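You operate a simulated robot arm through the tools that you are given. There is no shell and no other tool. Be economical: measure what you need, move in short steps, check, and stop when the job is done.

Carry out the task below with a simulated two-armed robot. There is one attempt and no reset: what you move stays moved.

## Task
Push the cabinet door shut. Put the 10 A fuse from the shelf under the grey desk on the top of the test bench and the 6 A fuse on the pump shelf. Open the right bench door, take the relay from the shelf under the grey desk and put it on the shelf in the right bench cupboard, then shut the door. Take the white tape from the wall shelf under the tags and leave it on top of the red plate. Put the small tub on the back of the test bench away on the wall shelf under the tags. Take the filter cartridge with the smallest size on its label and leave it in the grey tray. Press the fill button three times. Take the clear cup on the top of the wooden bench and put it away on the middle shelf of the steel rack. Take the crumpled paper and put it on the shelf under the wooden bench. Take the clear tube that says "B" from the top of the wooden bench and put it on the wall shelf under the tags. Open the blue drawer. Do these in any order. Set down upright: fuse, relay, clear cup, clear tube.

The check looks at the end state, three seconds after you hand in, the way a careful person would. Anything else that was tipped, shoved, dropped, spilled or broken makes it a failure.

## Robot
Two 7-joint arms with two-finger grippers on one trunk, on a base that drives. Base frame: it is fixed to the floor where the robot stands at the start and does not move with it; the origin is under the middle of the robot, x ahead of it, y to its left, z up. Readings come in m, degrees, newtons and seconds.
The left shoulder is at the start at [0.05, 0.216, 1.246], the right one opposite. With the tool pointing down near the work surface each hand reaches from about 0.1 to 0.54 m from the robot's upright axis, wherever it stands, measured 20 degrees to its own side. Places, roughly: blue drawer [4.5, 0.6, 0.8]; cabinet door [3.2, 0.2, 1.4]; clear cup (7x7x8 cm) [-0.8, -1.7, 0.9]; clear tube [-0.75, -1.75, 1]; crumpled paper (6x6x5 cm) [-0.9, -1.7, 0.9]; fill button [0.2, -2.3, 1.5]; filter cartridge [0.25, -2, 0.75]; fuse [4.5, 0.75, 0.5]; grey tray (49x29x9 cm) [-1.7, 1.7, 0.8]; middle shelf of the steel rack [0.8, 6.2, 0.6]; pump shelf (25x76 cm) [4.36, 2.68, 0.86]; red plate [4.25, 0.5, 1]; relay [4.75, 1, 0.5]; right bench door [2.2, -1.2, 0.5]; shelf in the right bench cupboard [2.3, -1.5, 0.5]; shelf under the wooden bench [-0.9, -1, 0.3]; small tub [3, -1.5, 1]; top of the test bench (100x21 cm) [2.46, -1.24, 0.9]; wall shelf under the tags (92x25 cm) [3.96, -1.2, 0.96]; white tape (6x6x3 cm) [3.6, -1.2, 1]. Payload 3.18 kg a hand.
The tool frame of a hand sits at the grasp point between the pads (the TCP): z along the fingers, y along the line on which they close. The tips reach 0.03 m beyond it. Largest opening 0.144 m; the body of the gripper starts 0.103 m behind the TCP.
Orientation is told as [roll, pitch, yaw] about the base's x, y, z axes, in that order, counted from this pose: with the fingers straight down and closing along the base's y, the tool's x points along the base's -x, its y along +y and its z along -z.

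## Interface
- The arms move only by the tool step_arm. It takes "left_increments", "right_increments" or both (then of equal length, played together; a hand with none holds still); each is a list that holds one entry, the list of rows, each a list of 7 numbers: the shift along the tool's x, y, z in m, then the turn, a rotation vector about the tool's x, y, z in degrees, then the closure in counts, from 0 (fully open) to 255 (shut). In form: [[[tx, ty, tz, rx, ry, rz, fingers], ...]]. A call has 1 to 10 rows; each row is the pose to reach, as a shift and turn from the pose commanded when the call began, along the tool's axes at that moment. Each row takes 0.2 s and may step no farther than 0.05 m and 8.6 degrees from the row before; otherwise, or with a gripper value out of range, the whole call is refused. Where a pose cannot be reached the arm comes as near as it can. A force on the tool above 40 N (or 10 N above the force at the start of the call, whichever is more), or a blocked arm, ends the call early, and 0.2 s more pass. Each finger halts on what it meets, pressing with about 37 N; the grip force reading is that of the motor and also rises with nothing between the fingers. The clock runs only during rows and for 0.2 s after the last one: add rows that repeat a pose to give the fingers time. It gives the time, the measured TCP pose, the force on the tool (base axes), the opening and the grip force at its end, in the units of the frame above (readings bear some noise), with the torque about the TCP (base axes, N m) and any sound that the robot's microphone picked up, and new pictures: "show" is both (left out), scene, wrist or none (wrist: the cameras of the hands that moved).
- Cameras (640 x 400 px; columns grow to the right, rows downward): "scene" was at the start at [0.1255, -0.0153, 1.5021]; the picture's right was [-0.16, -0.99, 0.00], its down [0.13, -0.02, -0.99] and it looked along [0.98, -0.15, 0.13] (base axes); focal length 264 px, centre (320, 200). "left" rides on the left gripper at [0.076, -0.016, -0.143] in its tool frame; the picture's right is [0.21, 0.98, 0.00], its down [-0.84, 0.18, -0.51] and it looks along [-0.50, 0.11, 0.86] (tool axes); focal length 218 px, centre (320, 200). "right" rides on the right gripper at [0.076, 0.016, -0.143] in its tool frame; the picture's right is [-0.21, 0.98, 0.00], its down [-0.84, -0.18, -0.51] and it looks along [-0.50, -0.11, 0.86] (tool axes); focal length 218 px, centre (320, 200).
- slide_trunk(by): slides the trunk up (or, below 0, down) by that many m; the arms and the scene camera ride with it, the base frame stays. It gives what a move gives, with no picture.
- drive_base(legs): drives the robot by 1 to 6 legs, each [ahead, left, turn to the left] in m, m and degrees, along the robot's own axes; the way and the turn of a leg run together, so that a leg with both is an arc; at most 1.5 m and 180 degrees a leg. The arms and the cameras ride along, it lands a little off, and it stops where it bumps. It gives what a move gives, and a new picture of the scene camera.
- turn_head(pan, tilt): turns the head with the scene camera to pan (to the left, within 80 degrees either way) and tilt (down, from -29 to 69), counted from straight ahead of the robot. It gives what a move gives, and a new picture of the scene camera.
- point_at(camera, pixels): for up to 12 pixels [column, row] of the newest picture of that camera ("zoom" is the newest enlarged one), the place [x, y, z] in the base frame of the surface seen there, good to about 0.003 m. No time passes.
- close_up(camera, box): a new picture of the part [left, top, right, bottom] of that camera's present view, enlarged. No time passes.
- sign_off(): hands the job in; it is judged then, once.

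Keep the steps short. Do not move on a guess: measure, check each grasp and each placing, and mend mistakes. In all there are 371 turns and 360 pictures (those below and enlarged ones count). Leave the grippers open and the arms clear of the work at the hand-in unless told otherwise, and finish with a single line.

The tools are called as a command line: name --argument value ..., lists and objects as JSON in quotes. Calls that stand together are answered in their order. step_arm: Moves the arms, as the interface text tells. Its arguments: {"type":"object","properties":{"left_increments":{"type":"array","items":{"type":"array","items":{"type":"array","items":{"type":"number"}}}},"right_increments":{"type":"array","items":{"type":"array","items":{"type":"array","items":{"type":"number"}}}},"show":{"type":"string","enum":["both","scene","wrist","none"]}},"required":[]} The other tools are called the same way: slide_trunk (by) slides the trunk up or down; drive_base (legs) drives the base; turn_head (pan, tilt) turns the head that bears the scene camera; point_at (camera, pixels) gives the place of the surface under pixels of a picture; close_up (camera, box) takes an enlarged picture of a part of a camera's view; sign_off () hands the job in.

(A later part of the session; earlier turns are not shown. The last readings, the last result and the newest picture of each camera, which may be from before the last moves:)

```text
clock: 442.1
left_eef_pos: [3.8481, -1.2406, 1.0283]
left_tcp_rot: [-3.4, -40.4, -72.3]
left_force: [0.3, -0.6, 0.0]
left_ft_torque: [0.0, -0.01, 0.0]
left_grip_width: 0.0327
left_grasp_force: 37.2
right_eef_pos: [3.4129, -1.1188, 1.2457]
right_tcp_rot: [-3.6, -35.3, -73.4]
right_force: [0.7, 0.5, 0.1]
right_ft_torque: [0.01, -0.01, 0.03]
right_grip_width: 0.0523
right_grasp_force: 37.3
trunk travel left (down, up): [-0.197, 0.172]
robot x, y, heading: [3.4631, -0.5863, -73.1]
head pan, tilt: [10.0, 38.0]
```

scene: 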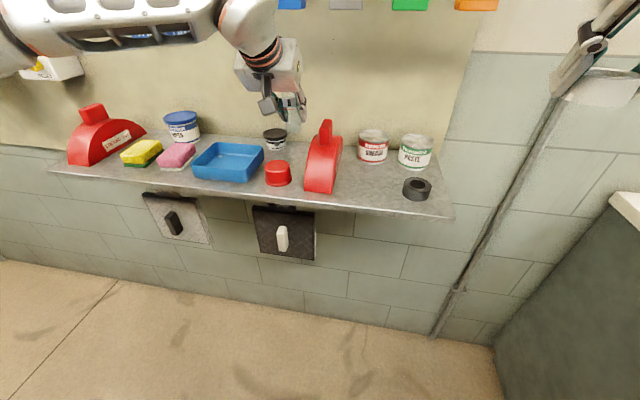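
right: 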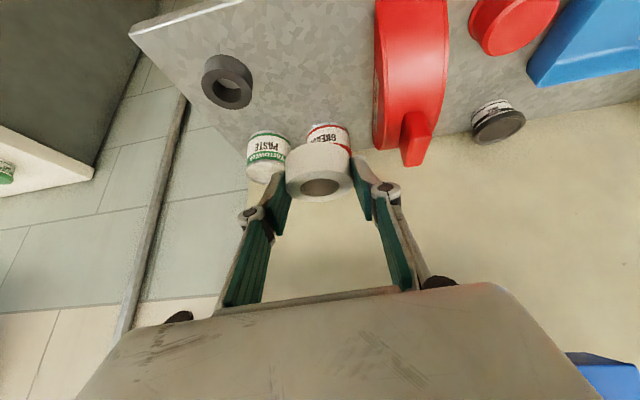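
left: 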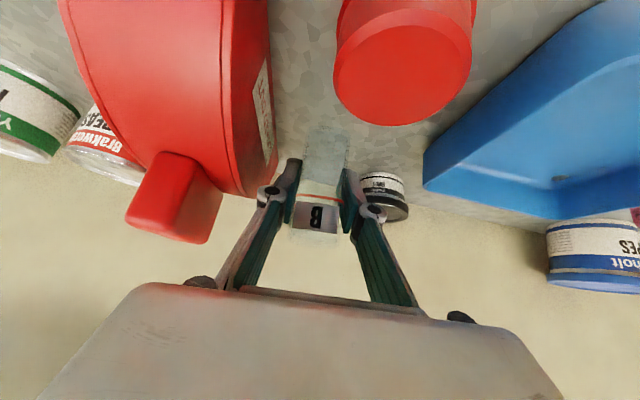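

step_arm --left_increments '[[[0.003, 0, 0.0035, 0, 0, 0, 230], [0.0048, 0, 0.0057, 0, 0, 0, 230], [0.0065, 0, 0.0076, 0, 0, 0, 230]]]' --show "none"

```text
clock: 442.9
left_eef_pos: [3.8457, -1.2405, 1.0186]
left_tcp_rot: [-3.4, -40.4, -72.3]
left_force: [0.4, 0.1, 0.2]
left_ft_torque: [0.0, 0.02, 0.02]
left_grip_width: 0.0328
left_grasp_force: 36.4
right_eef_pos: [3.4127, -1.1182, 1.2472]
right_tcp_rot: [-3.7, -35.3, -73.4]
right_force: [0.4, -0.4, 1.0]
right_ft_torque: [0.0, 0.01, 0.01]
right_grip_width: 0.0524
right_grasp_force: 36.8
trunk travel left (down, up): [-0.197, 0.172]
robot x, y, heading: [3.4646, -0.5836, -72.8]
head pan, tilt: [10.0, 38.0]
```

Not yet loaded; another few millimetres.

step_arm --left_increments '[[[0.0013, 0, 0.0015, 0, 0, 0, 230], [0.0026, 0, 0.003, 0, 0, 0, 230], [0.0039, 0, 0.0046, 0, 0, 0, 230]]]' --show "wrist"

```text
clock: 443.7
left_eef_pos: [3.8456, -1.2406, 1.0178]
left_tcp_rot: [-3.4, -40.8, -72.4]
left_force: [4.8, -3.2, 16.6]
left_ft_torque: [-0.03, -0.4, -0.06]
left_grip_width: 0.033
left_grasp_force: 37.1
right_eef_pos: [3.4113, -1.1169, 1.2468]
right_tcp_rot: [-3.6, -35.4, -73.4]
right_force: [0.4, -0.4, -0.8]
right_ft_torque: [0.02, 0.02, 0.0]
right_grip_width: 0.0523
right_grasp_force: 37.0
trunk travel left (down, up): [-0.197, 0.172]
robot x, y, heading: [3.4644, -0.5871, -73.3]
head pan, tilt: [10.0, 38.0]
```

left: 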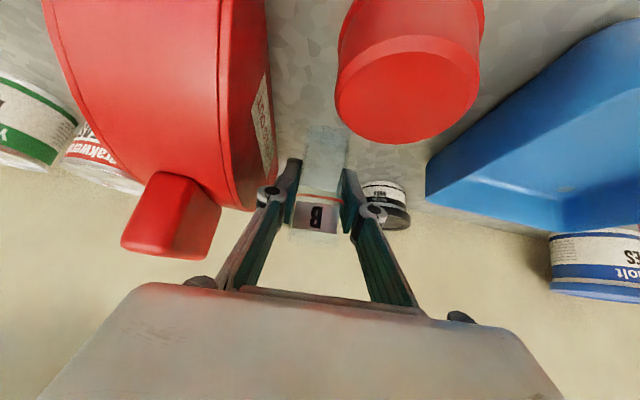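

Contact (16 N). Release to ~0.055 m, easing back 2 mm.

step_arm --left_increments '[[[-0.0022, 0, -0.0026, 0, 0, 0, 200], [-0.003, 0, -0.0035, 0, 0, 0, 170], [-0.003, 0, -0.0035, 0, 0, 0, 158], [-0.003, 0, -0.0035, 0, 0, 0, 158]]]' --show "wrist"

```text
clock: 444.7
left_eef_pos: [3.8444, -1.2399, 1.0161]
left_tcp_rot: [-3.5, -40.2, -72.4]
left_force: [-0.8, -0.1, 0.0]
left_ft_torque: [0.04, -0.02, -0.01]
left_grip_width: 0.0544
left_grasp_force: 0.1
right_eef_pos: [3.4123, -1.1179, 1.2467]
right_tcp_rot: [-3.6, -35.3, -73.4]
right_force: [-1.2, 0.8, -0.5]
right_ft_torque: [-0.02, 0.01, 0.03]
right_grip_width: 0.0524
right_grasp_force: 36.8
trunk travel left (down, up): [-0.197, 0.172]
robot x, y, heading: [3.4672, -0.5858, -72.9]
head pan, tilt: [10.0, 38.0]
```

left: 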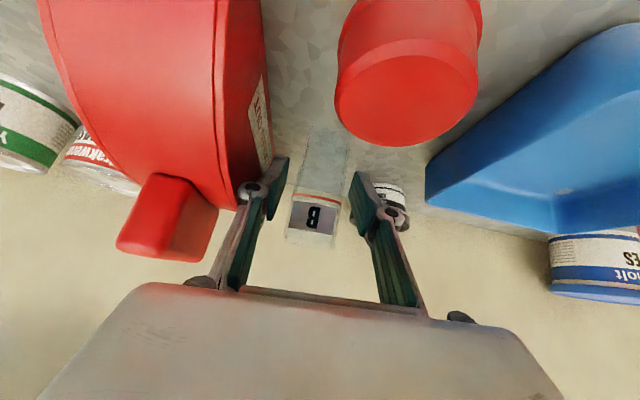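

Free-standing. Withdraw along the fingers, compensating lateral drift.

step_arm --left_increments '[[[0, -0.002, -0.035, 0, 0, 0, 158], [0, -0.004, -0.075, 0, 0, 0, 158], [0, -0.006, -0.115, 0, 0, 0, 158], [0.0, -0.008, -0.155, 0, 0, 0, 100], [0.02, -0.008, -0.19, 0, 0, 0, 60]]]' --show "both"

```text
clock: 445.9
left_eef_pos: [3.8051, -1.1072, 1.1511]
left_tcp_rot: [-3.4, -40.4, -72.4]
left_force: [0.3, 0.2, -0.1]
left_ft_torque: [0.0, 0.03, 0.02]
left_grip_width: 0.11
left_grasp_force: 0.2
right_eef_pos: [3.4121, -1.1171, 1.247]
right_tcp_rot: [-3.6, -35.3, -73.4]
right_force: [0.3, -0.1, -0.2]
right_ft_torque: [-0.02, 0.0, 0.03]
right_grip_width: 0.0523
right_grasp_force: 37.1
trunk travel left (down, up): [-0.197, 0.172]
robot x, y, heading: [3.467, -0.5854, -73.1]
head pan, tilt: [10.0, 38.0]
```

scene: 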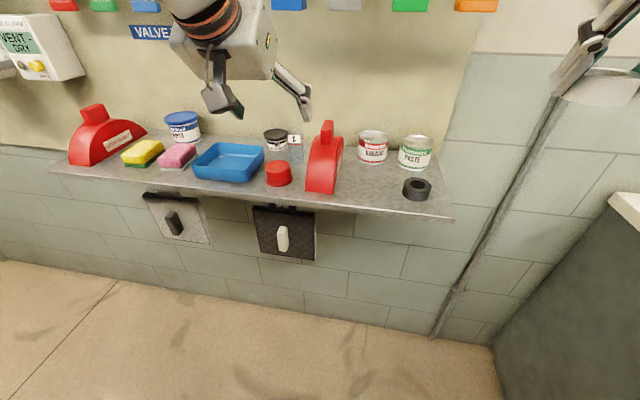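
left: 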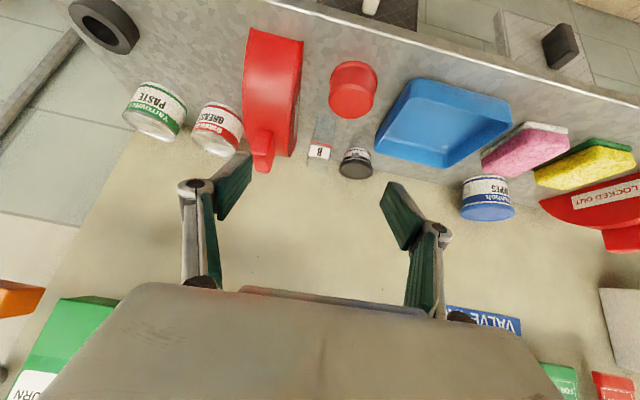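

Tube B stands upright on the shelf. Next the small tub; look at it and the chart around it.

turn_head --pan -40 --tilt 30

```text
clock: 447.1
left_eef_pos: [3.806, -1.108, 1.1498]
left_tcp_rot: [-3.4, -40.3, -72.4]
left_force: [-0.2, 0.4, 0.1]
left_ft_torque: [0.01, 0.01, 0.01]
left_grip_width: 0.1102
left_grasp_force: 0.2
right_eef_pos: [3.4119, -1.12, 1.2464]
right_tcp_rot: [-3.5, -35.3, -73.4]
right_force: [0.5, 0.1, 0.2]
right_ft_torque: [0.02, -0.05, -0.01]
right_grip_width: 0.0526
right_grasp_force: 37.1
trunk travel left (down, up): [-0.197, 0.172]
robot x, y, heading: [3.4683, -0.5874, -73.0]
head pan, tilt: [-40.0, 30.0]
```

scene: 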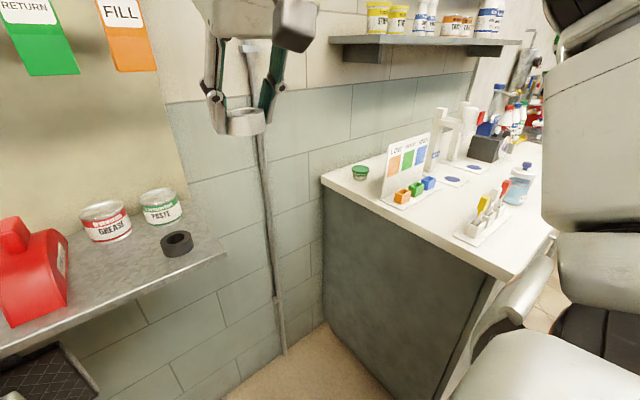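

point_at --camera "scene" --pixels '[[360, 168], [354, 172], [366, 172], [360, 180], [387, 150], [430, 135], [382, 197], [430, 180], [322, 180], [512, 280], [425, 235], [349, 168]]'

```text
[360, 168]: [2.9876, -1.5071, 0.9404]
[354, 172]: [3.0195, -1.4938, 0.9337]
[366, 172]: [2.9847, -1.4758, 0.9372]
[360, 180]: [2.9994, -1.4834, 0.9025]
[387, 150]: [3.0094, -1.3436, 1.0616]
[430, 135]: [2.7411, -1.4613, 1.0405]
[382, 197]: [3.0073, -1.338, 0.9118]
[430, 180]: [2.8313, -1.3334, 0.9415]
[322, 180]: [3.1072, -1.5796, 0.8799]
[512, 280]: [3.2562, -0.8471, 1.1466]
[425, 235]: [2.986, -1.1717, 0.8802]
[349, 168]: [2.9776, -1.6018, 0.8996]
```

Front approach is blocked by the chart, so the tub is better taken later with the right hand. First deliver the tape to the red plate: back off and turn toward the grey desk.

drive_base --legs '[[-0.15, 0.3, 0], [0, 0, 60], [0, 0, 50]]'

turn_head --pan 0 --tilt 25

```text
clock: 455.1
left_eef_pos: [4.0999, 0.128, 1.15]
left_tcp_rot: [-3.3, -40.3, 35.4]
left_force: [-0.4, 0.4, 0.3]
left_ft_torque: [-0.02, -0.07, 0.0]
left_grip_width: 0.1101
left_grasp_force: 0.0
right_eef_pos: [4.2317, -0.2436, 1.2474]
right_tcp_rot: [-3.5, -35.3, 34.5]
right_force: [-0.2, -0.2, -0.6]
right_ft_torque: [0.01, 0.02, -0.01]
right_grip_width: 0.0522
right_grasp_force: 37.2
trunk travel left (down, up): [-0.197, 0.172]
robot x, y, heading: [3.707, -0.3593, 34.8]
head pan, tilt: [-40.0, 30.0]
```

scene: 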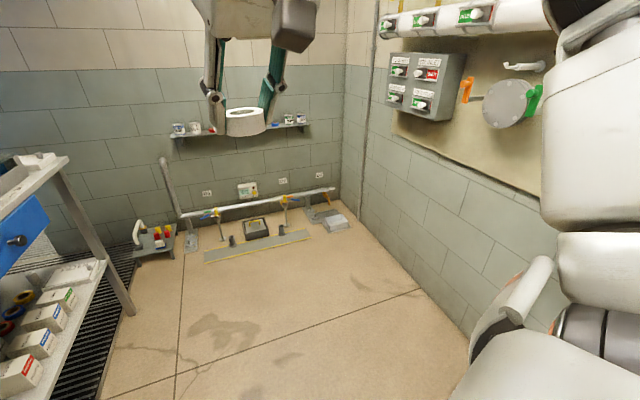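

```text
clock: 456.2
left_eef_pos: [4.0992, 0.1274, 1.15]
left_tcp_rot: [-3.3, -40.2, 35.5]
left_force: [-0.2, -0.4, 0.2]
left_ft_torque: [0.0, 0.02, -0.02]
left_grip_width: 0.1099
left_grasp_force: 0.0
right_eef_pos: [4.2315, -0.2422, 1.2466]
right_tcp_rot: [-3.7, -35.3, 34.5]
right_force: [0.1, 0.7, -0.6]
right_ft_torque: [0.01, 0.0, 0.03]
right_grip_width: 0.0523
right_grasp_force: 36.9
trunk travel left (down, up): [-0.197, 0.172]
robot x, y, heading: [3.704, -0.3573, 35.0]
head pan, tilt: [0.0, 25.0]
```

scene: 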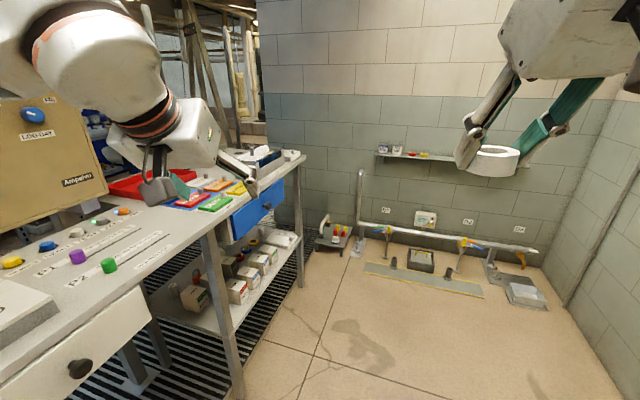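

close_up --camera "scene" --box '[0, 120, 320, 320]'

point_at --camera "scene" --pixels '[[305, 158], [215, 232], [140, 290], [190, 200], [214, 203], [262, 215], [80, 368], [240, 292], [195, 300], [130, 188], [240, 188], [235, 260]]'

```text
2.00 times, centred on (160, 220) of scene
```

zoom: 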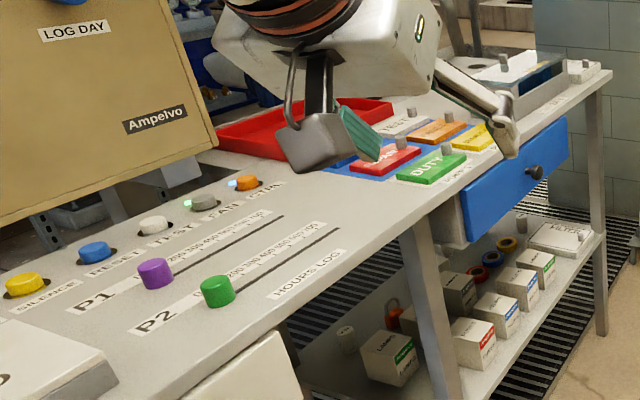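

```text
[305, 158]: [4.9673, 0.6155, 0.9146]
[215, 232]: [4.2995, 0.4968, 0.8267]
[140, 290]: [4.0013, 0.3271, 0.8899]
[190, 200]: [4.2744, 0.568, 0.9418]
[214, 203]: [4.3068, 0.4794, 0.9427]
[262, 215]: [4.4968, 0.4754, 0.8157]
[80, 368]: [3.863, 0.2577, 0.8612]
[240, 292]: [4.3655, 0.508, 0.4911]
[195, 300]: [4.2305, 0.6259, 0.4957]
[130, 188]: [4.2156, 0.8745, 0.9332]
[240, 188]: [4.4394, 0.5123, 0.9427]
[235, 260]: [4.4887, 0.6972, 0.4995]
```

point_at --camera "scene" --pixels '[[50, 115], [105, 190], [10, 225], [100, 150], [5, 110], [80, 258], [48, 247]]'

close_up --camera "scene" --box '[140, 160, 300, 260]'

```text
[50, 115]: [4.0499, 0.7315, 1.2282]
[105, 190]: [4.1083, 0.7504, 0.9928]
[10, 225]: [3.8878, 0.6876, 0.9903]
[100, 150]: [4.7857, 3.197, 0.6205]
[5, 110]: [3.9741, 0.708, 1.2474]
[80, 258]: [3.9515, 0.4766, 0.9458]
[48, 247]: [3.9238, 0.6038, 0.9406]
```

```text
4.00 times, centred on (220, 210) of scene
```

zoom: 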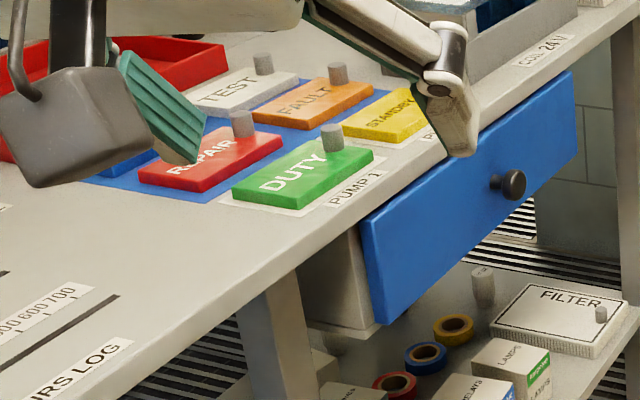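

Turn to face the desk squarely (heading 106.6°) at a stand-off.

drive_base --legs '[[0.58, -0.216, 0], [0, 0, 71.6]]'

turn_head --pan -10 --tilt 35

```text
clock: 462.8
left_eef_pos: [3.9814, 0.3258, 1.1503]
left_tcp_rot: [-3.3, -40.3, 106.8]
left_force: [0.0, -0.9, 0.4]
left_ft_torque: [-0.02, -0.01, -0.01]
left_grip_width: 0.1101
left_grasp_force: 0.1
right_eef_pos: [4.3746, 0.3315, 1.2468]
right_tcp_rot: [-3.5, -35.3, 105.9]
right_force: [0.1, -0.2, -0.3]
right_ft_torque: [0.0, 0.0, 0.03]
right_grip_width: 0.0523
right_grasp_force: 37.1
trunk travel left (down, up): [-0.197, 0.172]
robot x, y, heading: [4.3155, -0.2, 106.2]
head pan, tilt: [0.0, 25.0]
```

scene: 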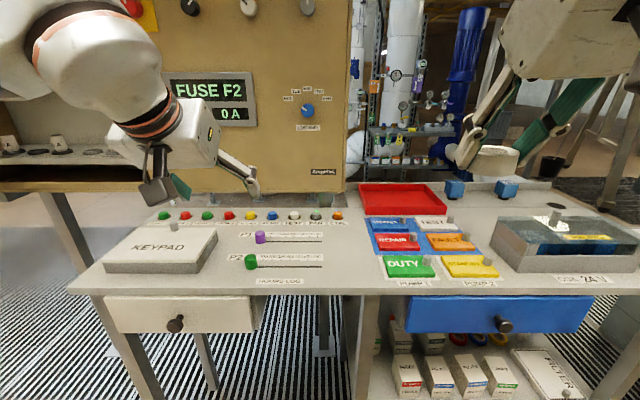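

```text
clock: 463.5
left_eef_pos: [3.9804, 0.3258, 1.15]
left_tcp_rot: [-3.4, -40.3, 106.9]
left_force: [0.4, -0.5, 0.7]
left_ft_torque: [-0.01, 0.01, 0.03]
left_grip_width: 0.1103
left_grasp_force: 0.0
right_eef_pos: [4.3739, 0.3309, 1.2468]
right_tcp_rot: [-3.6, -35.3, 105.9]
right_force: [0.8, 0.3, -0.5]
right_ft_torque: [0.02, 0.02, -0.01]
right_grip_width: 0.0521
right_grasp_force: 36.7
trunk travel left (down, up): [-0.197, 0.172]
robot x, y, heading: [4.3192, -0.197, 105.9]
head pan, tilt: [-10.0, 35.0]
```

scene: 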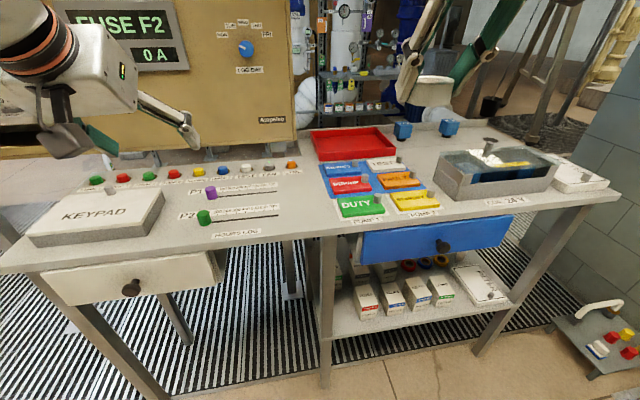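

close_up --camera "scene" --box '[290, 120, 450, 230]'

close_up --camera "scene" --box '[330, 230, 540, 340]'

```text
3.64 times, centred on (370, 175) of scene
```

zoom: 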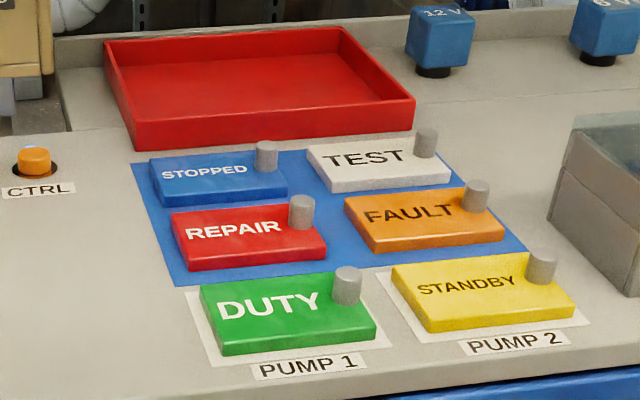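

```text
3.05 times, centred on (435, 285) of scene
```

zoom: 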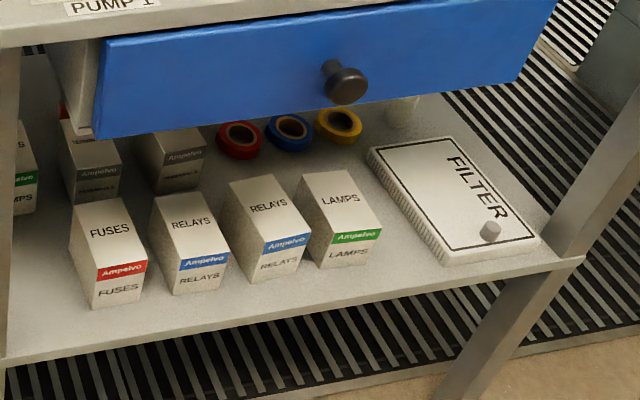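

point_at --camera "scene" --pixels '[[334, 190], [371, 187], [329, 180], [365, 175], [347, 184], [361, 183], [368, 183], [352, 178], [340, 187], [346, 206], [395, 187]]'

```text
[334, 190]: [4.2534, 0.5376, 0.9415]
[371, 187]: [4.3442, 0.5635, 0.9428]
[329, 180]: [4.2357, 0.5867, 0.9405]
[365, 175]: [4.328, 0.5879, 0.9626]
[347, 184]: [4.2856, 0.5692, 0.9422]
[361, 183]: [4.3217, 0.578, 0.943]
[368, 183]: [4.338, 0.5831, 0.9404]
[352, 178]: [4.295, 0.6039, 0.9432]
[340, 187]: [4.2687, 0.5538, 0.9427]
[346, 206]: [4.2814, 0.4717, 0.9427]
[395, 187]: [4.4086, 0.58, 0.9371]
```

Red plate top z 0.942, knob at its right rear. Target tape centre (4.275,0.571). Drive 0.15 forward, and bring the right hand above.

drive_base --legs '[[0.15, 0, 0.5]]'

step_arm --right_increments '[[[0.007, 0.007, 0.039, 0, 0, 0, 245], [0.015, 0.014, 0.078, 0, 0, 0, 245], [0.022, 0.021, 0.117, 0, 0, 0, 245], [0.029, 0.028, 0.156, 0, 0, 0, 245], [0.037, 0.035, 0.195, 0, 0, 0, 245], [0.044, 0.042, 0.235, 0, 0, 0, 245]]]' --show "both"

```text
clock: 464.9
left_eef_pos: [3.9322, 0.467, 1.1491]
left_tcp_rot: [-3.4, -40.3, 107.6]
left_force: [0.6, 0.1, -1.5]
left_ft_torque: [-0.03, -0.01, -0.02]
left_grip_width: 0.1105
left_grasp_force: 0.0
right_eef_pos: [4.3265, 0.4773, 1.2469]
right_tcp_rot: [-3.7, -35.3, 106.6]
right_force: [-0.2, -0.2, -1.2]
right_ft_torque: [0.0, -0.02, -0.02]
right_grip_width: 0.0524
right_grasp_force: 37.1
trunk travel left (down, up): [-0.197, 0.172]
robot x, y, heading: [4.272, -0.0548, 107.1]
head pan, tilt: [-10.0, 35.0]
```

scene: 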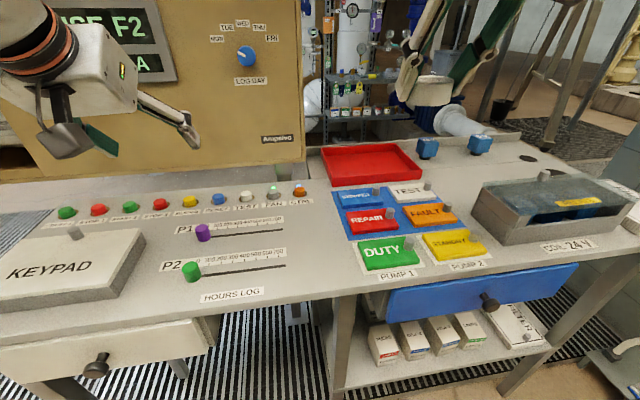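

```text
clock: 466.3
left_eef_pos: [3.9309, 0.468, 1.1499]
left_tcp_rot: [-3.4, -40.3, 107.5]
left_force: [0.4, 0.9, 0.0]
left_ft_torque: [-0.03, 0.01, -0.01]
left_grip_width: 0.1101
left_grasp_force: 0.0
right_eef_pos: [4.2719, 0.5653, 1.0273]
right_tcp_rot: [-3.6, -35.3, 106.5]
right_force: [0.1, 0.5, 0.1]
right_ft_torque: [0.0, -0.01, -0.03]
right_grip_width: 0.052
right_grasp_force: 36.6
trunk travel left (down, up): [-0.197, 0.172]
robot x, y, heading: [4.2731, -0.0571, 107.0]
head pan, tilt: [-10.0, 35.0]
```

scene: 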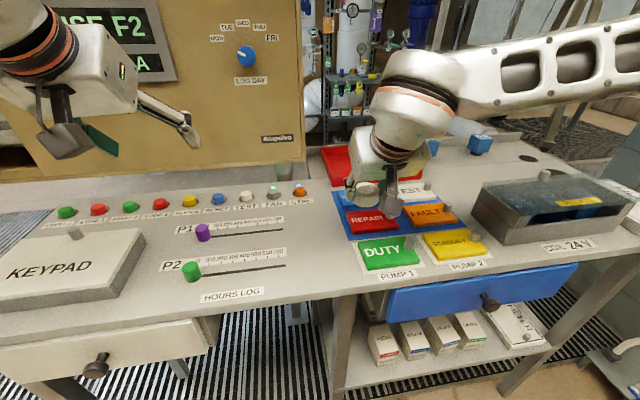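
right: 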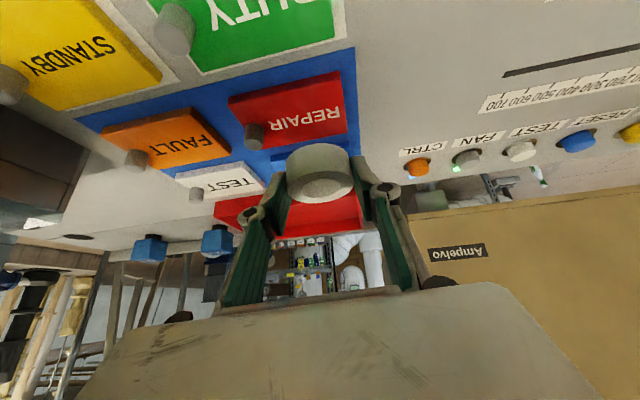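

Lower to just above the plate.

step_arm --right_increments '[[[0.015, -0.001, 0.018, 0, 0, 0, 245], [0.032, -0.0015, 0.037, 0, 0, 0, 245]]]' --show "wrist"

```text
clock: 466.9
left_eef_pos: [3.9333, 0.4676, 1.1498]
left_tcp_rot: [-3.4, -40.3, 107.6]
left_force: [-0.1, -0.4, -0.1]
left_ft_torque: [0.0, 0.02, 0.01]
left_grip_width: 0.1105
left_grasp_force: 0.1
right_eef_pos: [4.2761, 0.5616, 0.9805]
right_tcp_rot: [-3.6, -35.3, 106.5]
right_force: [-0.2, -0.6, -0.9]
right_ft_torque: [0.01, 0.0, -0.02]
right_grip_width: 0.0524
right_grasp_force: 36.9
trunk travel left (down, up): [-0.197, 0.172]
robot x, y, heading: [4.2729, -0.0554, 107.1]
head pan, tilt: [-10.0, 35.0]
```

right: 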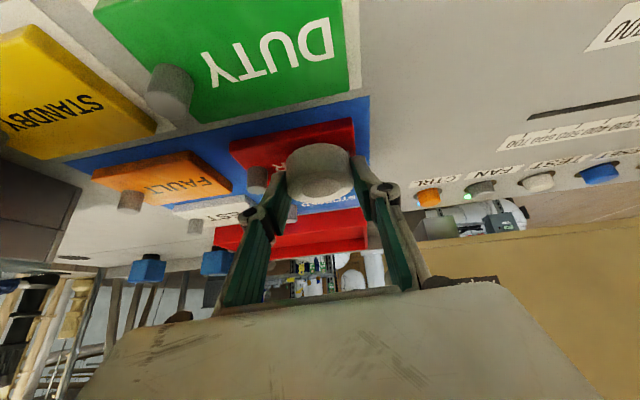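

point_at --camera "right" --pixels '[[320, 147], [290, 170], [350, 170], [300, 140], [340, 135], [260, 180], [355, 150]]'

```text
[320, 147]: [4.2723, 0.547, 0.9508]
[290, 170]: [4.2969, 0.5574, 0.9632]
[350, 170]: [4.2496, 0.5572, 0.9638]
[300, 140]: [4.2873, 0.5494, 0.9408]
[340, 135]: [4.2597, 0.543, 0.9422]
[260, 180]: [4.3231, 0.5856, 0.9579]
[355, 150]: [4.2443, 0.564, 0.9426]
```

Shift right 6 mm, back 4 mm, lower 7 mm, then release.

step_arm --right_increments '[[[0.0033, -0.006, -0.002, 0, 0, 0, 245], [0.006, -0.006, 0.0015, 0, 0, 0, 245], [0.008, -0.006, 0.0045, 0, 0, 0, 245]]]' --show "none"

```text
clock: 467.7
left_eef_pos: [3.9333, 0.4653, 1.1521]
left_tcp_rot: [-3.5, -40.5, 107.5]
left_force: [-0.5, 0.3, 0.1]
left_ft_torque: [0.01, -0.03, 0.02]
left_grip_width: 0.11
left_grasp_force: 0.0
right_eef_pos: [4.2832, 0.5605, 0.976]
right_tcp_rot: [-3.6, -35.9, 106.5]
right_force: [1.2, -1.7, 15.4]
right_ft_torque: [-0.01, 0.36, 0.01]
right_grip_width: 0.0523
right_grasp_force: 36.9
trunk travel left (down, up): [-0.197, 0.172]
robot x, y, heading: [4.2706, -0.0525, 106.7]
head pan, tilt: [-10.0, 35.0]
```

Contact. Open slightly to ~0.062 m.

step_arm --right_increments '[[[-0.001, 0, -0.0015, 0, 0, 0, 170], [-0.0015, 0, -0.002, 0, 0, 0, 150], [-0.0015, 0, -0.002, 0, 0, 0, 146], [-0.0015, 0, -0.002, 0, 0, 0, 146]]]' --show "wrist"

```text
clock: 468.7
left_eef_pos: [3.9319, 0.4671, 1.1503]
left_tcp_rot: [-3.4, -40.4, 107.5]
left_force: [0.2, 0.3, -0.3]
left_ft_torque: [0.03, -0.03, -0.01]
left_grip_width: 0.1104
left_grasp_force: 0.1
right_eef_pos: [4.2828, 0.5593, 0.9724]
right_tcp_rot: [-3.6, -35.3, 106.5]
right_force: [-2.1, 0.2, 5.3]
right_ft_torque: [-0.05, 0.29, 0.05]
right_grip_width: 0.0622
right_grasp_force: 0.0
trunk travel left (down, up): [-0.197, 0.172]
robot x, y, heading: [4.273, -0.0568, 106.8]
head pan, tilt: [-10.0, 35.0]
```

right: 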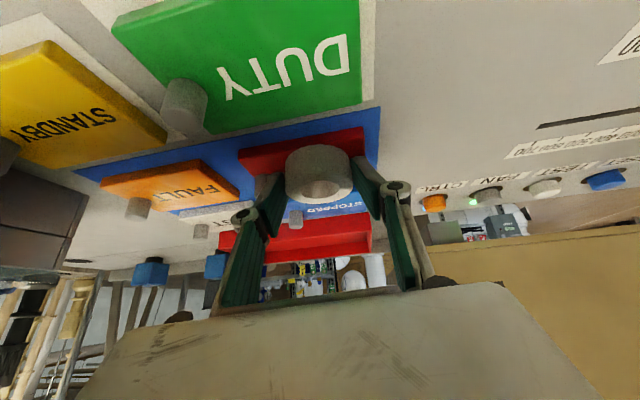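

Withdraw up and back.

step_arm --right_increments '[[[-0.01, 0, -0.012, 0, 0, 0, 146], [-0.022, -0.002, -0.04, 0, 0, 0, 146], [-0.03, -0.004, -0.085, 0, 0, 0, 146], [-0.035, -0.005, -0.13, 0, 0, 0, 100]]]' --show "both"

```text
clock: 469.7
left_eef_pos: [3.9329, 0.4658, 1.1505]
left_tcp_rot: [-3.5, -40.3, 107.4]
left_force: [0.1, -0.5, 0.2]
left_ft_torque: [0.03, 0.01, -0.03]
left_grip_width: 0.1102
left_grasp_force: 0.2
right_eef_pos: [4.2945, 0.5148, 1.1001]
right_tcp_rot: [-3.8, -35.3, 106.6]
right_force: [-0.3, -0.7, -0.4]
right_ft_torque: [0.01, -0.03, -0.01]
right_grip_width: 0.0876
right_grasp_force: 0.0
trunk travel left (down, up): [-0.197, 0.172]
robot x, y, heading: [4.2698, -0.0543, 106.9]
head pan, tilt: [-10.0, 35.0]
```

scene: 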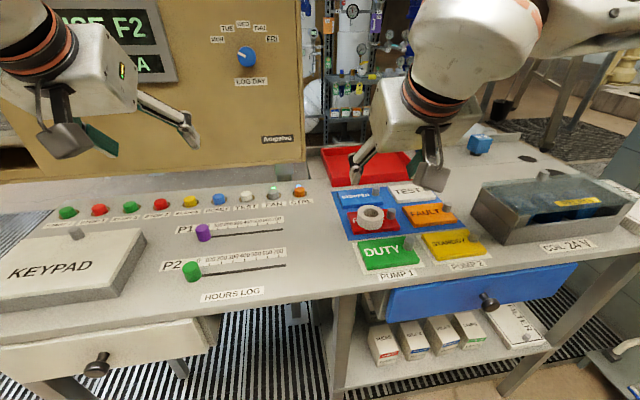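
right: 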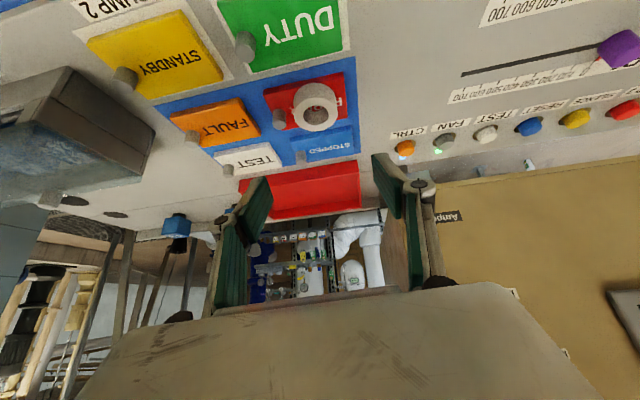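

Tape is on the red plate. Now look for the fuses and relay on the shelf under the desk: back off and lower the trunk.

drive_base --legs '[[-0.45, -0.25, 0]]'

slide_trunk --by -0.17

turn_head --pan 0 --tilt 30

```text
clock: 472.7
left_eef_pos: [4.2962, 0.1068, 1.1503]
left_tcp_rot: [-3.4, -40.3, 107.2]
left_force: [-0.2, -0.2, -0.3]
left_ft_torque: [0.01, 0.0, -0.02]
left_grip_width: 0.1103
left_grasp_force: 0.1
right_eef_pos: [4.6566, 0.154, 1.0986]
right_tcp_rot: [-3.6, -35.3, 106.3]
right_force: [0.7, -1.5, -0.1]
right_ft_torque: [0.02, 0.04, 0.01]
right_grip_width: 0.0874
right_grasp_force: 0.1
trunk travel left (down, up): [-0.197, 0.172]
robot x, y, heading: [4.6321, -0.4167, 107.2]
head pan, tilt: [-10.0, 35.0]
```

scene: 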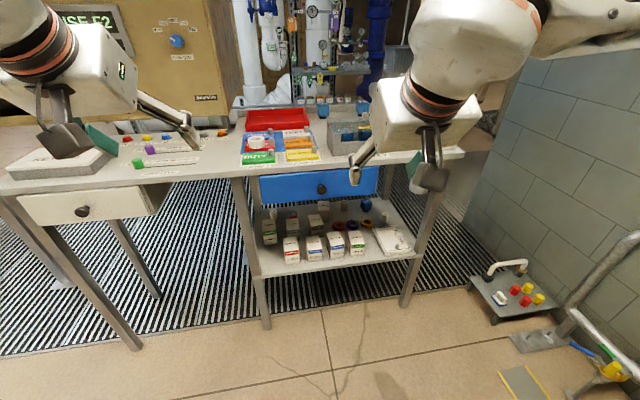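

```text
clock: 474.6
left_eef_pos: [4.2962, 0.1058, 0.981]
left_tcp_rot: [-3.3, -40.4, 107.3]
left_force: [0.1, 0.6, -0.6]
left_ft_torque: [-0.03, 0.03, 0.0]
left_grip_width: 0.1103
left_grasp_force: 0.1
right_eef_pos: [4.6575, 0.1526, 0.9293]
right_tcp_rot: [-3.6, -35.5, 106.2]
right_force: [1.3, 0.5, -0.3]
right_ft_torque: [0.02, 0.04, -0.03]
right_grip_width: 0.0874
right_grasp_force: 0.1
trunk travel left (down, up): [-0.027, 0.342]
robot x, y, heading: [4.6351, -0.4142, 106.7]
head pan, tilt: [-10.0, 35.0]
```

```text
clock: 475.3
left_eef_pos: [4.295, 0.1052, 0.9781]
left_tcp_rot: [-3.4, -40.3, 107.2]
left_force: [-0.3, -0.1, 0.0]
left_ft_torque: [-0.02, -0.03, 0.02]
left_grip_width: 0.1101
left_grasp_force: 0.2
right_eef_pos: [4.6576, 0.1523, 0.9279]
right_tcp_rot: [-3.6, -35.3, 106.3]
right_force: [-0.2, 0.0, -0.2]
right_ft_torque: [0.0, -0.03, -0.02]
right_grip_width: 0.0878
right_grasp_force: 0.0
trunk travel left (down, up): [-0.027, 0.342]
robot x, y, heading: [4.6324, -0.4157, 106.9]
head pan, tilt: [0.0, 30.0]
```

scene: 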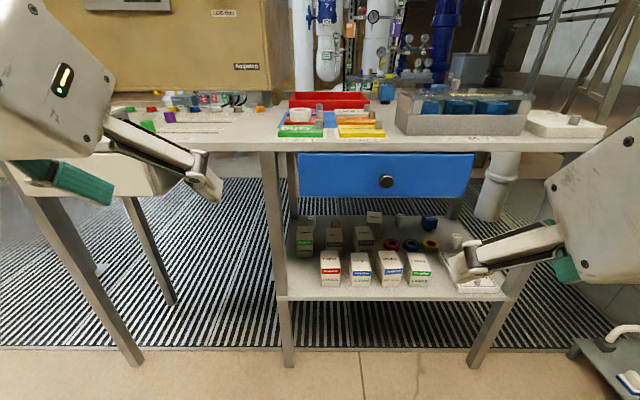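

close_up --camera "scene" --box '[280, 190, 500, 310]'

```text
2.91 times, centred on (390, 250) of scene
```

zoom: 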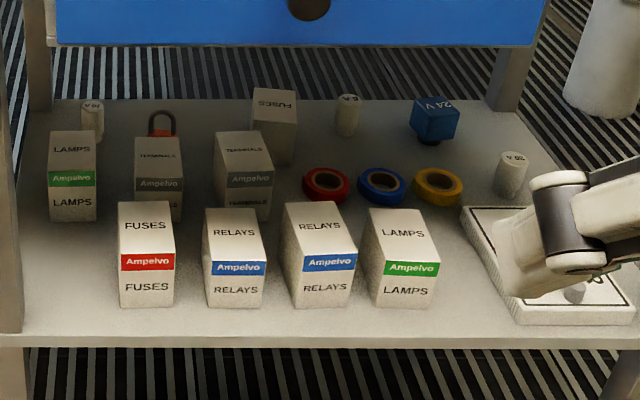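

The blue "24 V" cube is the relay; the grey cylinders are fuses. Zoom on the labels.

close_up --camera "scene" --box '[290, 210, 340, 245]'

close_up --camera "scene" --box '[380, 205, 470, 265]'

```text
11.43 times, centred on (315, 228) of scene
```

zoom: 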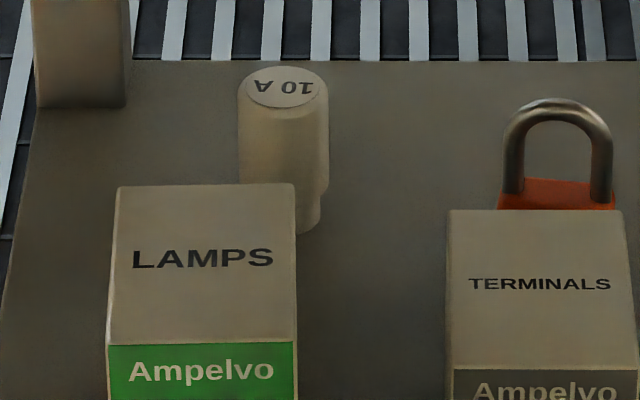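

```text
6.67 times, centred on (425, 235) of scene
```

zoom: 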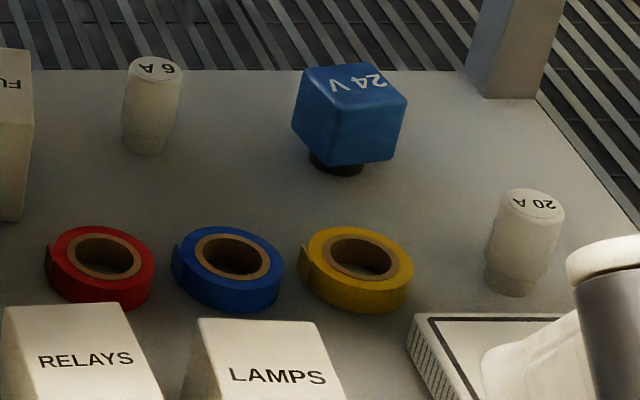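

10 A is at the back-left, 6 A at the back-middle, relay at the back-right. Measure them.

point_at --camera "zoom" --pixels '[[150, 70], [148, 130], [126, 110], [180, 110], [345, 80], [335, 160], [295, 110], [405, 130], [340, 170], [525, 210], [200, 110], [250, 75]]'

point_at --camera "scene" --pixels '[[314, 218], [313, 225], [310, 222], [317, 222], [285, 290], [505, 295], [300, 215], [460, 215], [296, 285], [387, 182], [330, 185], [460, 175]]'

```text
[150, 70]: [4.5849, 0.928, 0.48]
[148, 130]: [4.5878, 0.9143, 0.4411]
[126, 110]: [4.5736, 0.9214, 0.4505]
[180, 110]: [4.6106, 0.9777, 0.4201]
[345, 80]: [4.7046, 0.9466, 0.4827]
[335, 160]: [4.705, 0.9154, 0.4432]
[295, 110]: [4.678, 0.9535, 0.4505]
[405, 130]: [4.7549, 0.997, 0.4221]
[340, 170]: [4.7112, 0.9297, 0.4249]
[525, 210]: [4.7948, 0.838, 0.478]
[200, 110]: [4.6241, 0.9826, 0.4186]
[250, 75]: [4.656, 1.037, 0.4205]
```

```text
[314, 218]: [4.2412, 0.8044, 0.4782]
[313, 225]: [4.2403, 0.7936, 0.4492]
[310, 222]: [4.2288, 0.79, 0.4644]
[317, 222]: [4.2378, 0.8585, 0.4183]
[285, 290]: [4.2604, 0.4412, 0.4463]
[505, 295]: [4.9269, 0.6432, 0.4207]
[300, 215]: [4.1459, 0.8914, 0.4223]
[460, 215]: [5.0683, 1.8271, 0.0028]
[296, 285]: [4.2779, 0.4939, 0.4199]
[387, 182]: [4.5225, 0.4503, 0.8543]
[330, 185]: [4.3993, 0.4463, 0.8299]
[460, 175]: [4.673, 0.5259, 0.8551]
```

From the back side those items are near the edge, so I'll fetch them from behind the desk. First, from here, open the blue drawer: knob at (4.5225,0.450,0.854). Turn the right hand to horizontal.

step_arm --right_increments '[[[0.012, 0, 0.004, 0, -8, 0, 60], [0.024, 0, 0.009, 0, -16, 0, 60], [0.036, 0, 0.014, 0, -24, 0, 60], [0.048, 0, 0.018, 0, -32, 0, 60], [0.06, 0, 0.023, 0, -40, 0, 60], [0.072, 0, 0.028, 0, -48, 0, 60], [0.083, 0, 0.032, 0, -54.5, 0, 60]]]' --show "none"

drive_base --legs '[[0.2, 0.042, 0]]'

step_arm --right_increments '[[[0, 0, 0, 0, 0, 0, 60]]]' --show "wrist"

```text
clock: 476.8
left_eef_pos: [4.2966, 0.1059, 0.9806]
left_tcp_rot: [-3.2, -40.5, 107.1]
left_force: [0.9, -0.2, 0.3]
left_ft_torque: [0.03, 0.07, 0.07]
left_grip_width: 0.1099
left_grasp_force: 0.1
right_eef_pos: [4.6086, 0.2024, 0.9099]
right_tcp_rot: [8.1, -59.4, 83.6]
right_force: [0.6, 0.5, -0.6]
right_ft_torque: [0.01, 0.03, 0.01]
right_grip_width: 0.11
right_grasp_force: 0.0
right hand out of reach, approached as far as the arm can: row 1, 2, 3, 4, 5, 6, 7
trunk travel left (down, up): [-0.027, 0.342]
robot x, y, heading: [4.6371, -0.4171, 106.6]
head pan, tilt: [0.0, 30.0]
stopped in row 7 (right hand): the arm was blocked; the commanded pose is now the measured one
```

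```text
clock: 478.4
left_eef_pos: [4.1993, 0.2845, 0.9791]
left_tcp_rot: [-3.5, -40.4, 107.0]
left_force: [0.1, 0.1, -0.2]
left_ft_torque: [0.01, -0.01, -0.02]
left_grip_width: 0.1101
left_grasp_force: 0.1
right_eef_pos: [4.5118, 0.3793, 0.9078]
right_tcp_rot: [7.4, -59.4, 84.2]
right_force: [-0.2, 0.9, 0.1]
right_ft_torque: [0.03, 0.02, -0.01]
right_grip_width: 0.11
right_grasp_force: 0.0
trunk travel left (down, up): [-0.027, 0.342]
robot x, y, heading: [4.5351, -0.2401, 106.4]
head pan, tilt: [0.0, 30.0]
```

scene: 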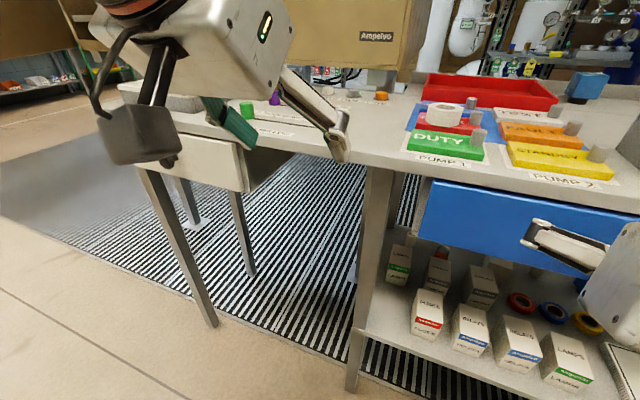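

```text
clock: 478.9
left_eef_pos: [4.1992, 0.2838, 0.9799]
left_tcp_rot: [-3.5, -40.5, 107.2]
left_force: [-0.6, -0.1, 0.1]
left_ft_torque: [0.04, -0.02, -0.01]
left_grip_width: 0.1102
left_grasp_force: 0.0
right_eef_pos: [4.5161, 0.3811, 0.9092]
right_tcp_rot: [8.1, -59.2, 83.0]
right_force: [-0.5, 0.3, -1.1]
right_ft_torque: [-0.01, 0.0, -0.01]
right_grip_width: 0.1102
right_grasp_force: 0.0
trunk travel left (down, up): [-0.027, 0.342]
robot x, y, heading: [4.5305, -0.242, 106.6]
head pan, tilt: [0.0, 30.0]
```

right: 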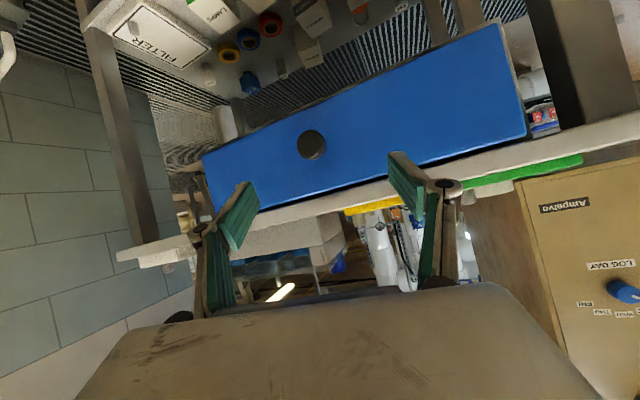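

The arm is cramped. Back the base 0.28 m and extend/straighten the right hand.

drive_base --legs '[[-0.28, 0, 0]]'

step_arm --right_increments '[[[-0.014, 0.016, 0.035, -2.3, -3.2, -2.4, 60], [-0.028, 0.032, 0.07, -4.7, -6.4, -4.7, 60], [-0.042, 0.048, 0.104, -7, -9.6, -7.1, 60], [-0.056, 0.064, 0.139, -9.4, -12.8, -9.4, 60], [-0.069, 0.08, 0.173, -11.7, -16, -11.8, 60]]]' --show "wrist"

```text
clock: 480.8
left_eef_pos: [4.2791, 0.0173, 0.9798]
left_tcp_rot: [-3.3, -40.4, 107.0]
left_force: [-0.5, -0.2, 0.7]
left_ft_torque: [-0.01, 0.02, -0.02]
left_grip_width: 0.1103
left_grasp_force: 0.1
right_eef_pos: [4.5954, 0.1151, 0.9088]
right_tcp_rot: [8.0, -59.3, 83.1]
right_force: [-0.2, -0.2, -0.2]
right_ft_torque: [0.01, -0.01, 0.0]
right_grip_width: 0.1099
right_grasp_force: 0.0
trunk travel left (down, up): [-0.027, 0.342]
robot x, y, heading: [4.6172, -0.5075, 106.4]
head pan, tilt: [0.0, 30.0]
```

scene: 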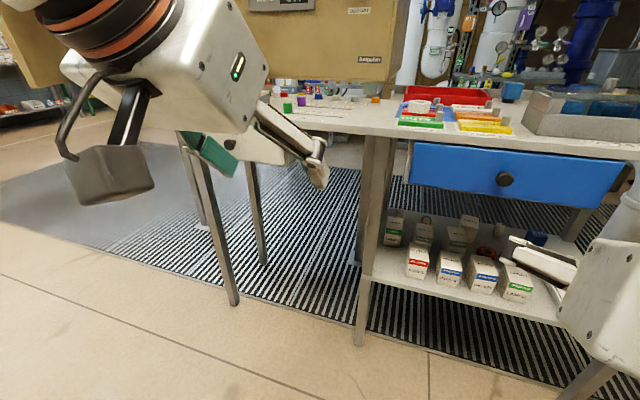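

```text
clock: 482.0
left_eef_pos: [4.2798, 0.0174, 0.9797]
left_tcp_rot: [-3.4, -40.4, 107.0]
left_force: [-0.1, 0.5, -0.7]
left_ft_torque: [-0.04, 0.02, -0.02]
left_grip_width: 0.11
left_grasp_force: 0.1
right_eef_pos: [4.5256, 0.2618, 0.923]
right_tcp_rot: [0.3, -66.7, 101.2]
right_force: [0.4, 0.6, 0.8]
right_ft_torque: [-0.01, 0.04, 0.04]
right_grip_width: 0.11
right_grasp_force: 0.1
right hand out of reach, approached as far as the arm can: row 1, 2, 3, 4, 5
trunk travel left (down, up): [-0.027, 0.342]
robot x, y, heading: [4.613, -0.5067, 106.6]
head pan, tilt: [0.0, 30.0]
```

right: 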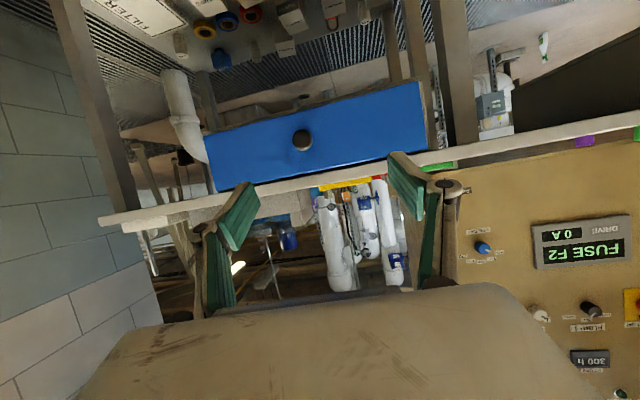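

Good enough (−67°). Drive 0.12 ahead with 4 cm right, then check with the wrist camera.

drive_base --legs '[[0.12, -0.043, 0]]'

step_arm --right_increments '[[[0.03, 0, 0.0, 0, 0, 0, 90], [0.042, 0, 0.0, 0, 0, 0, 110]]]' --show "wrist"

```text
clock: 483.3
left_eef_pos: [4.2869, 0.1473, 0.9791]
left_tcp_rot: [-3.5, -40.5, 107.0]
left_force: [-0.5, 0.8, 1.2]
left_ft_torque: [-0.02, -0.01, -0.01]
left_grip_width: 0.11
left_grasp_force: 0.0
right_eef_pos: [4.5344, 0.3901, 0.923]
right_tcp_rot: [0.3, -66.9, 101.1]
right_force: [0.4, 0.5, -0.8]
right_ft_torque: [0.01, 0.02, -0.01]
right_grip_width: 0.1103
right_grasp_force: 0.1
trunk travel left (down, up): [-0.027, 0.342]
robot x, y, heading: [4.6237, -0.3814, 106.5]
head pan, tilt: [0.0, 30.0]
```

scene: 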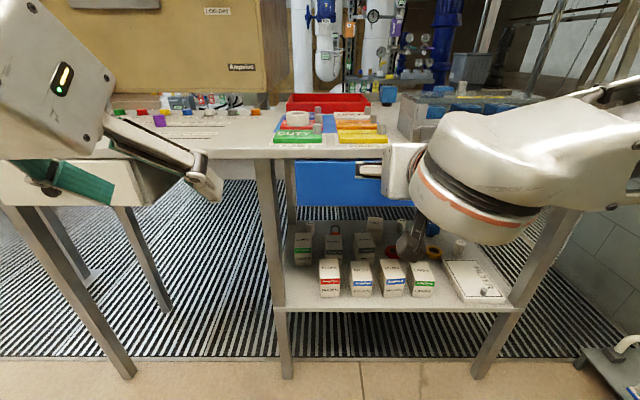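

```text
clock: 483.9
left_eef_pos: [4.2864, 0.1474, 0.9798]
left_tcp_rot: [-3.5, -40.5, 107.0]
left_force: [0.4, 0.8, -0.2]
left_ft_torque: [0.0, 0.02, 0.03]
left_grip_width: 0.1103
left_grasp_force: 0.1
right_eef_pos: [4.5347, 0.3802, 0.8967]
right_tcp_rot: [0.4, -65.2, 101.2]
right_force: [-0.7, 0.1, 0.8]
right_ft_torque: [-0.02, -0.03, 0.03]
right_grip_width: 0.082
right_grasp_force: 0.2
right hand out of reach, approached as far as the arm can: row 1, 2
trunk travel left (down, up): [-0.027, 0.342]
robot x, y, heading: [4.6235, -0.3801, 106.5]
head pan, tilt: [0.0, 30.0]
```

right: 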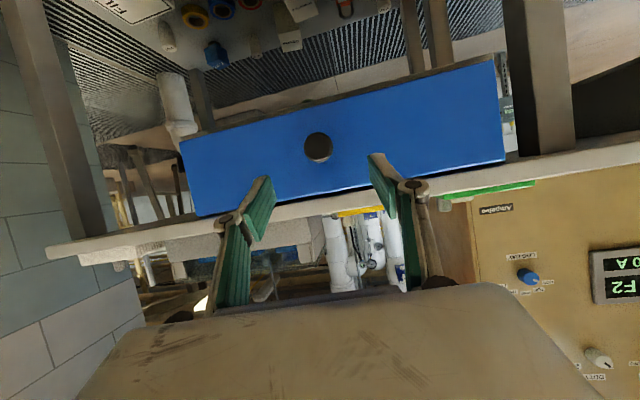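

Advance to straddle the knob.

step_arm --right_increments '[[[0.001, 0, 0.03, 0, 0, 0, 130], [0.002, 0, 0.055, 0, 0, 0, 150], [0.003, 0, 0.076, 0, 0, 0, 150]]]' --show "wrist"

```text
clock: 484.7
left_eef_pos: [4.2863, 0.1462, 0.9806]
left_tcp_rot: [-3.3, -40.5, 107.0]
left_force: [0.7, 0.7, -0.3]
left_ft_torque: [0.01, -0.02, 0.03]
left_grip_width: 0.1103
left_grasp_force: 0.0
right_eef_pos: [4.5211, 0.4472, 0.8639]
right_tcp_rot: [0.2, -66.8, 101.4]
right_force: [1.2, -4.4, -0.9]
right_ft_torque: [-0.01, -0.03, 0.17]
right_grip_width: 0.0597
right_grasp_force: 0.2
right hand out of reach, approached as far as the arm can: row 1
trunk travel left (down, up): [-0.027, 0.342]
robot x, y, heading: [4.6196, -0.3787, 106.5]
head pan, tilt: [0.0, 30.0]
```

right: 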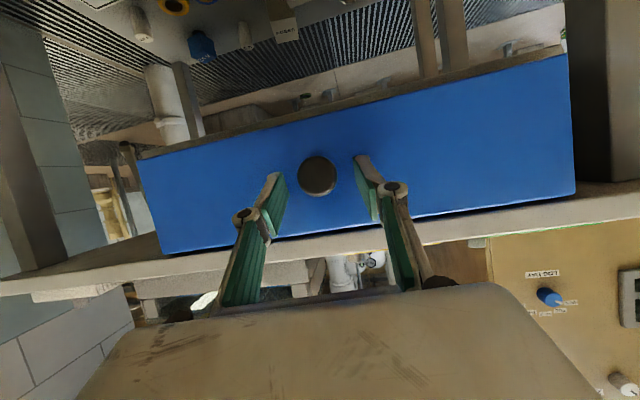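

Knob is between the tips (light touch on the face). Close.

step_arm --right_increments '[[[0, 0, -0.002, 0, 0, 0, 200], [0, 0, -0.002, 0, 0, 0, 255], [0, 0, -0.002, 0, 0, 0, 255]]]' --show "wrist"

```text
clock: 485.5
left_eef_pos: [4.2873, 0.1483, 0.9791]
left_tcp_rot: [-3.4, -40.4, 107.0]
left_force: [0.3, -0.9, 0.5]
left_ft_torque: [0.0, 0.02, 0.02]
left_grip_width: 0.1098
left_grasp_force: 0.1
right_eef_pos: [4.5221, 0.4456, 0.8652]
right_tcp_rot: [0.3, -66.8, 101.1]
right_force: [-0.2, 2.9, -1.4]
right_ft_torque: [0.19, 0.04, -0.17]
right_grip_width: 0.0305
right_grasp_force: 44.8
trunk travel left (down, up): [-0.027, 0.342]
robot x, y, heading: [4.6207, -0.3754, 106.7]
head pan, tilt: [0.0, 30.0]
```

right: 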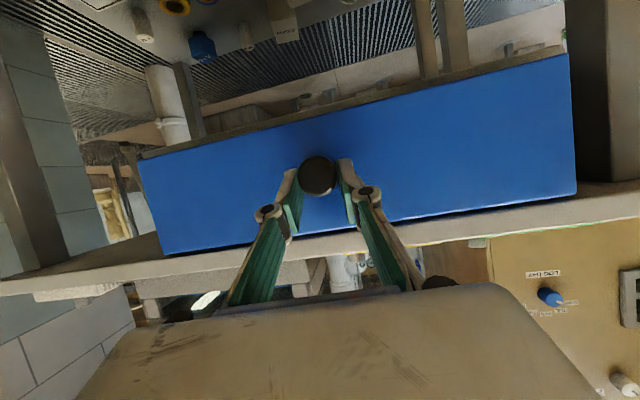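

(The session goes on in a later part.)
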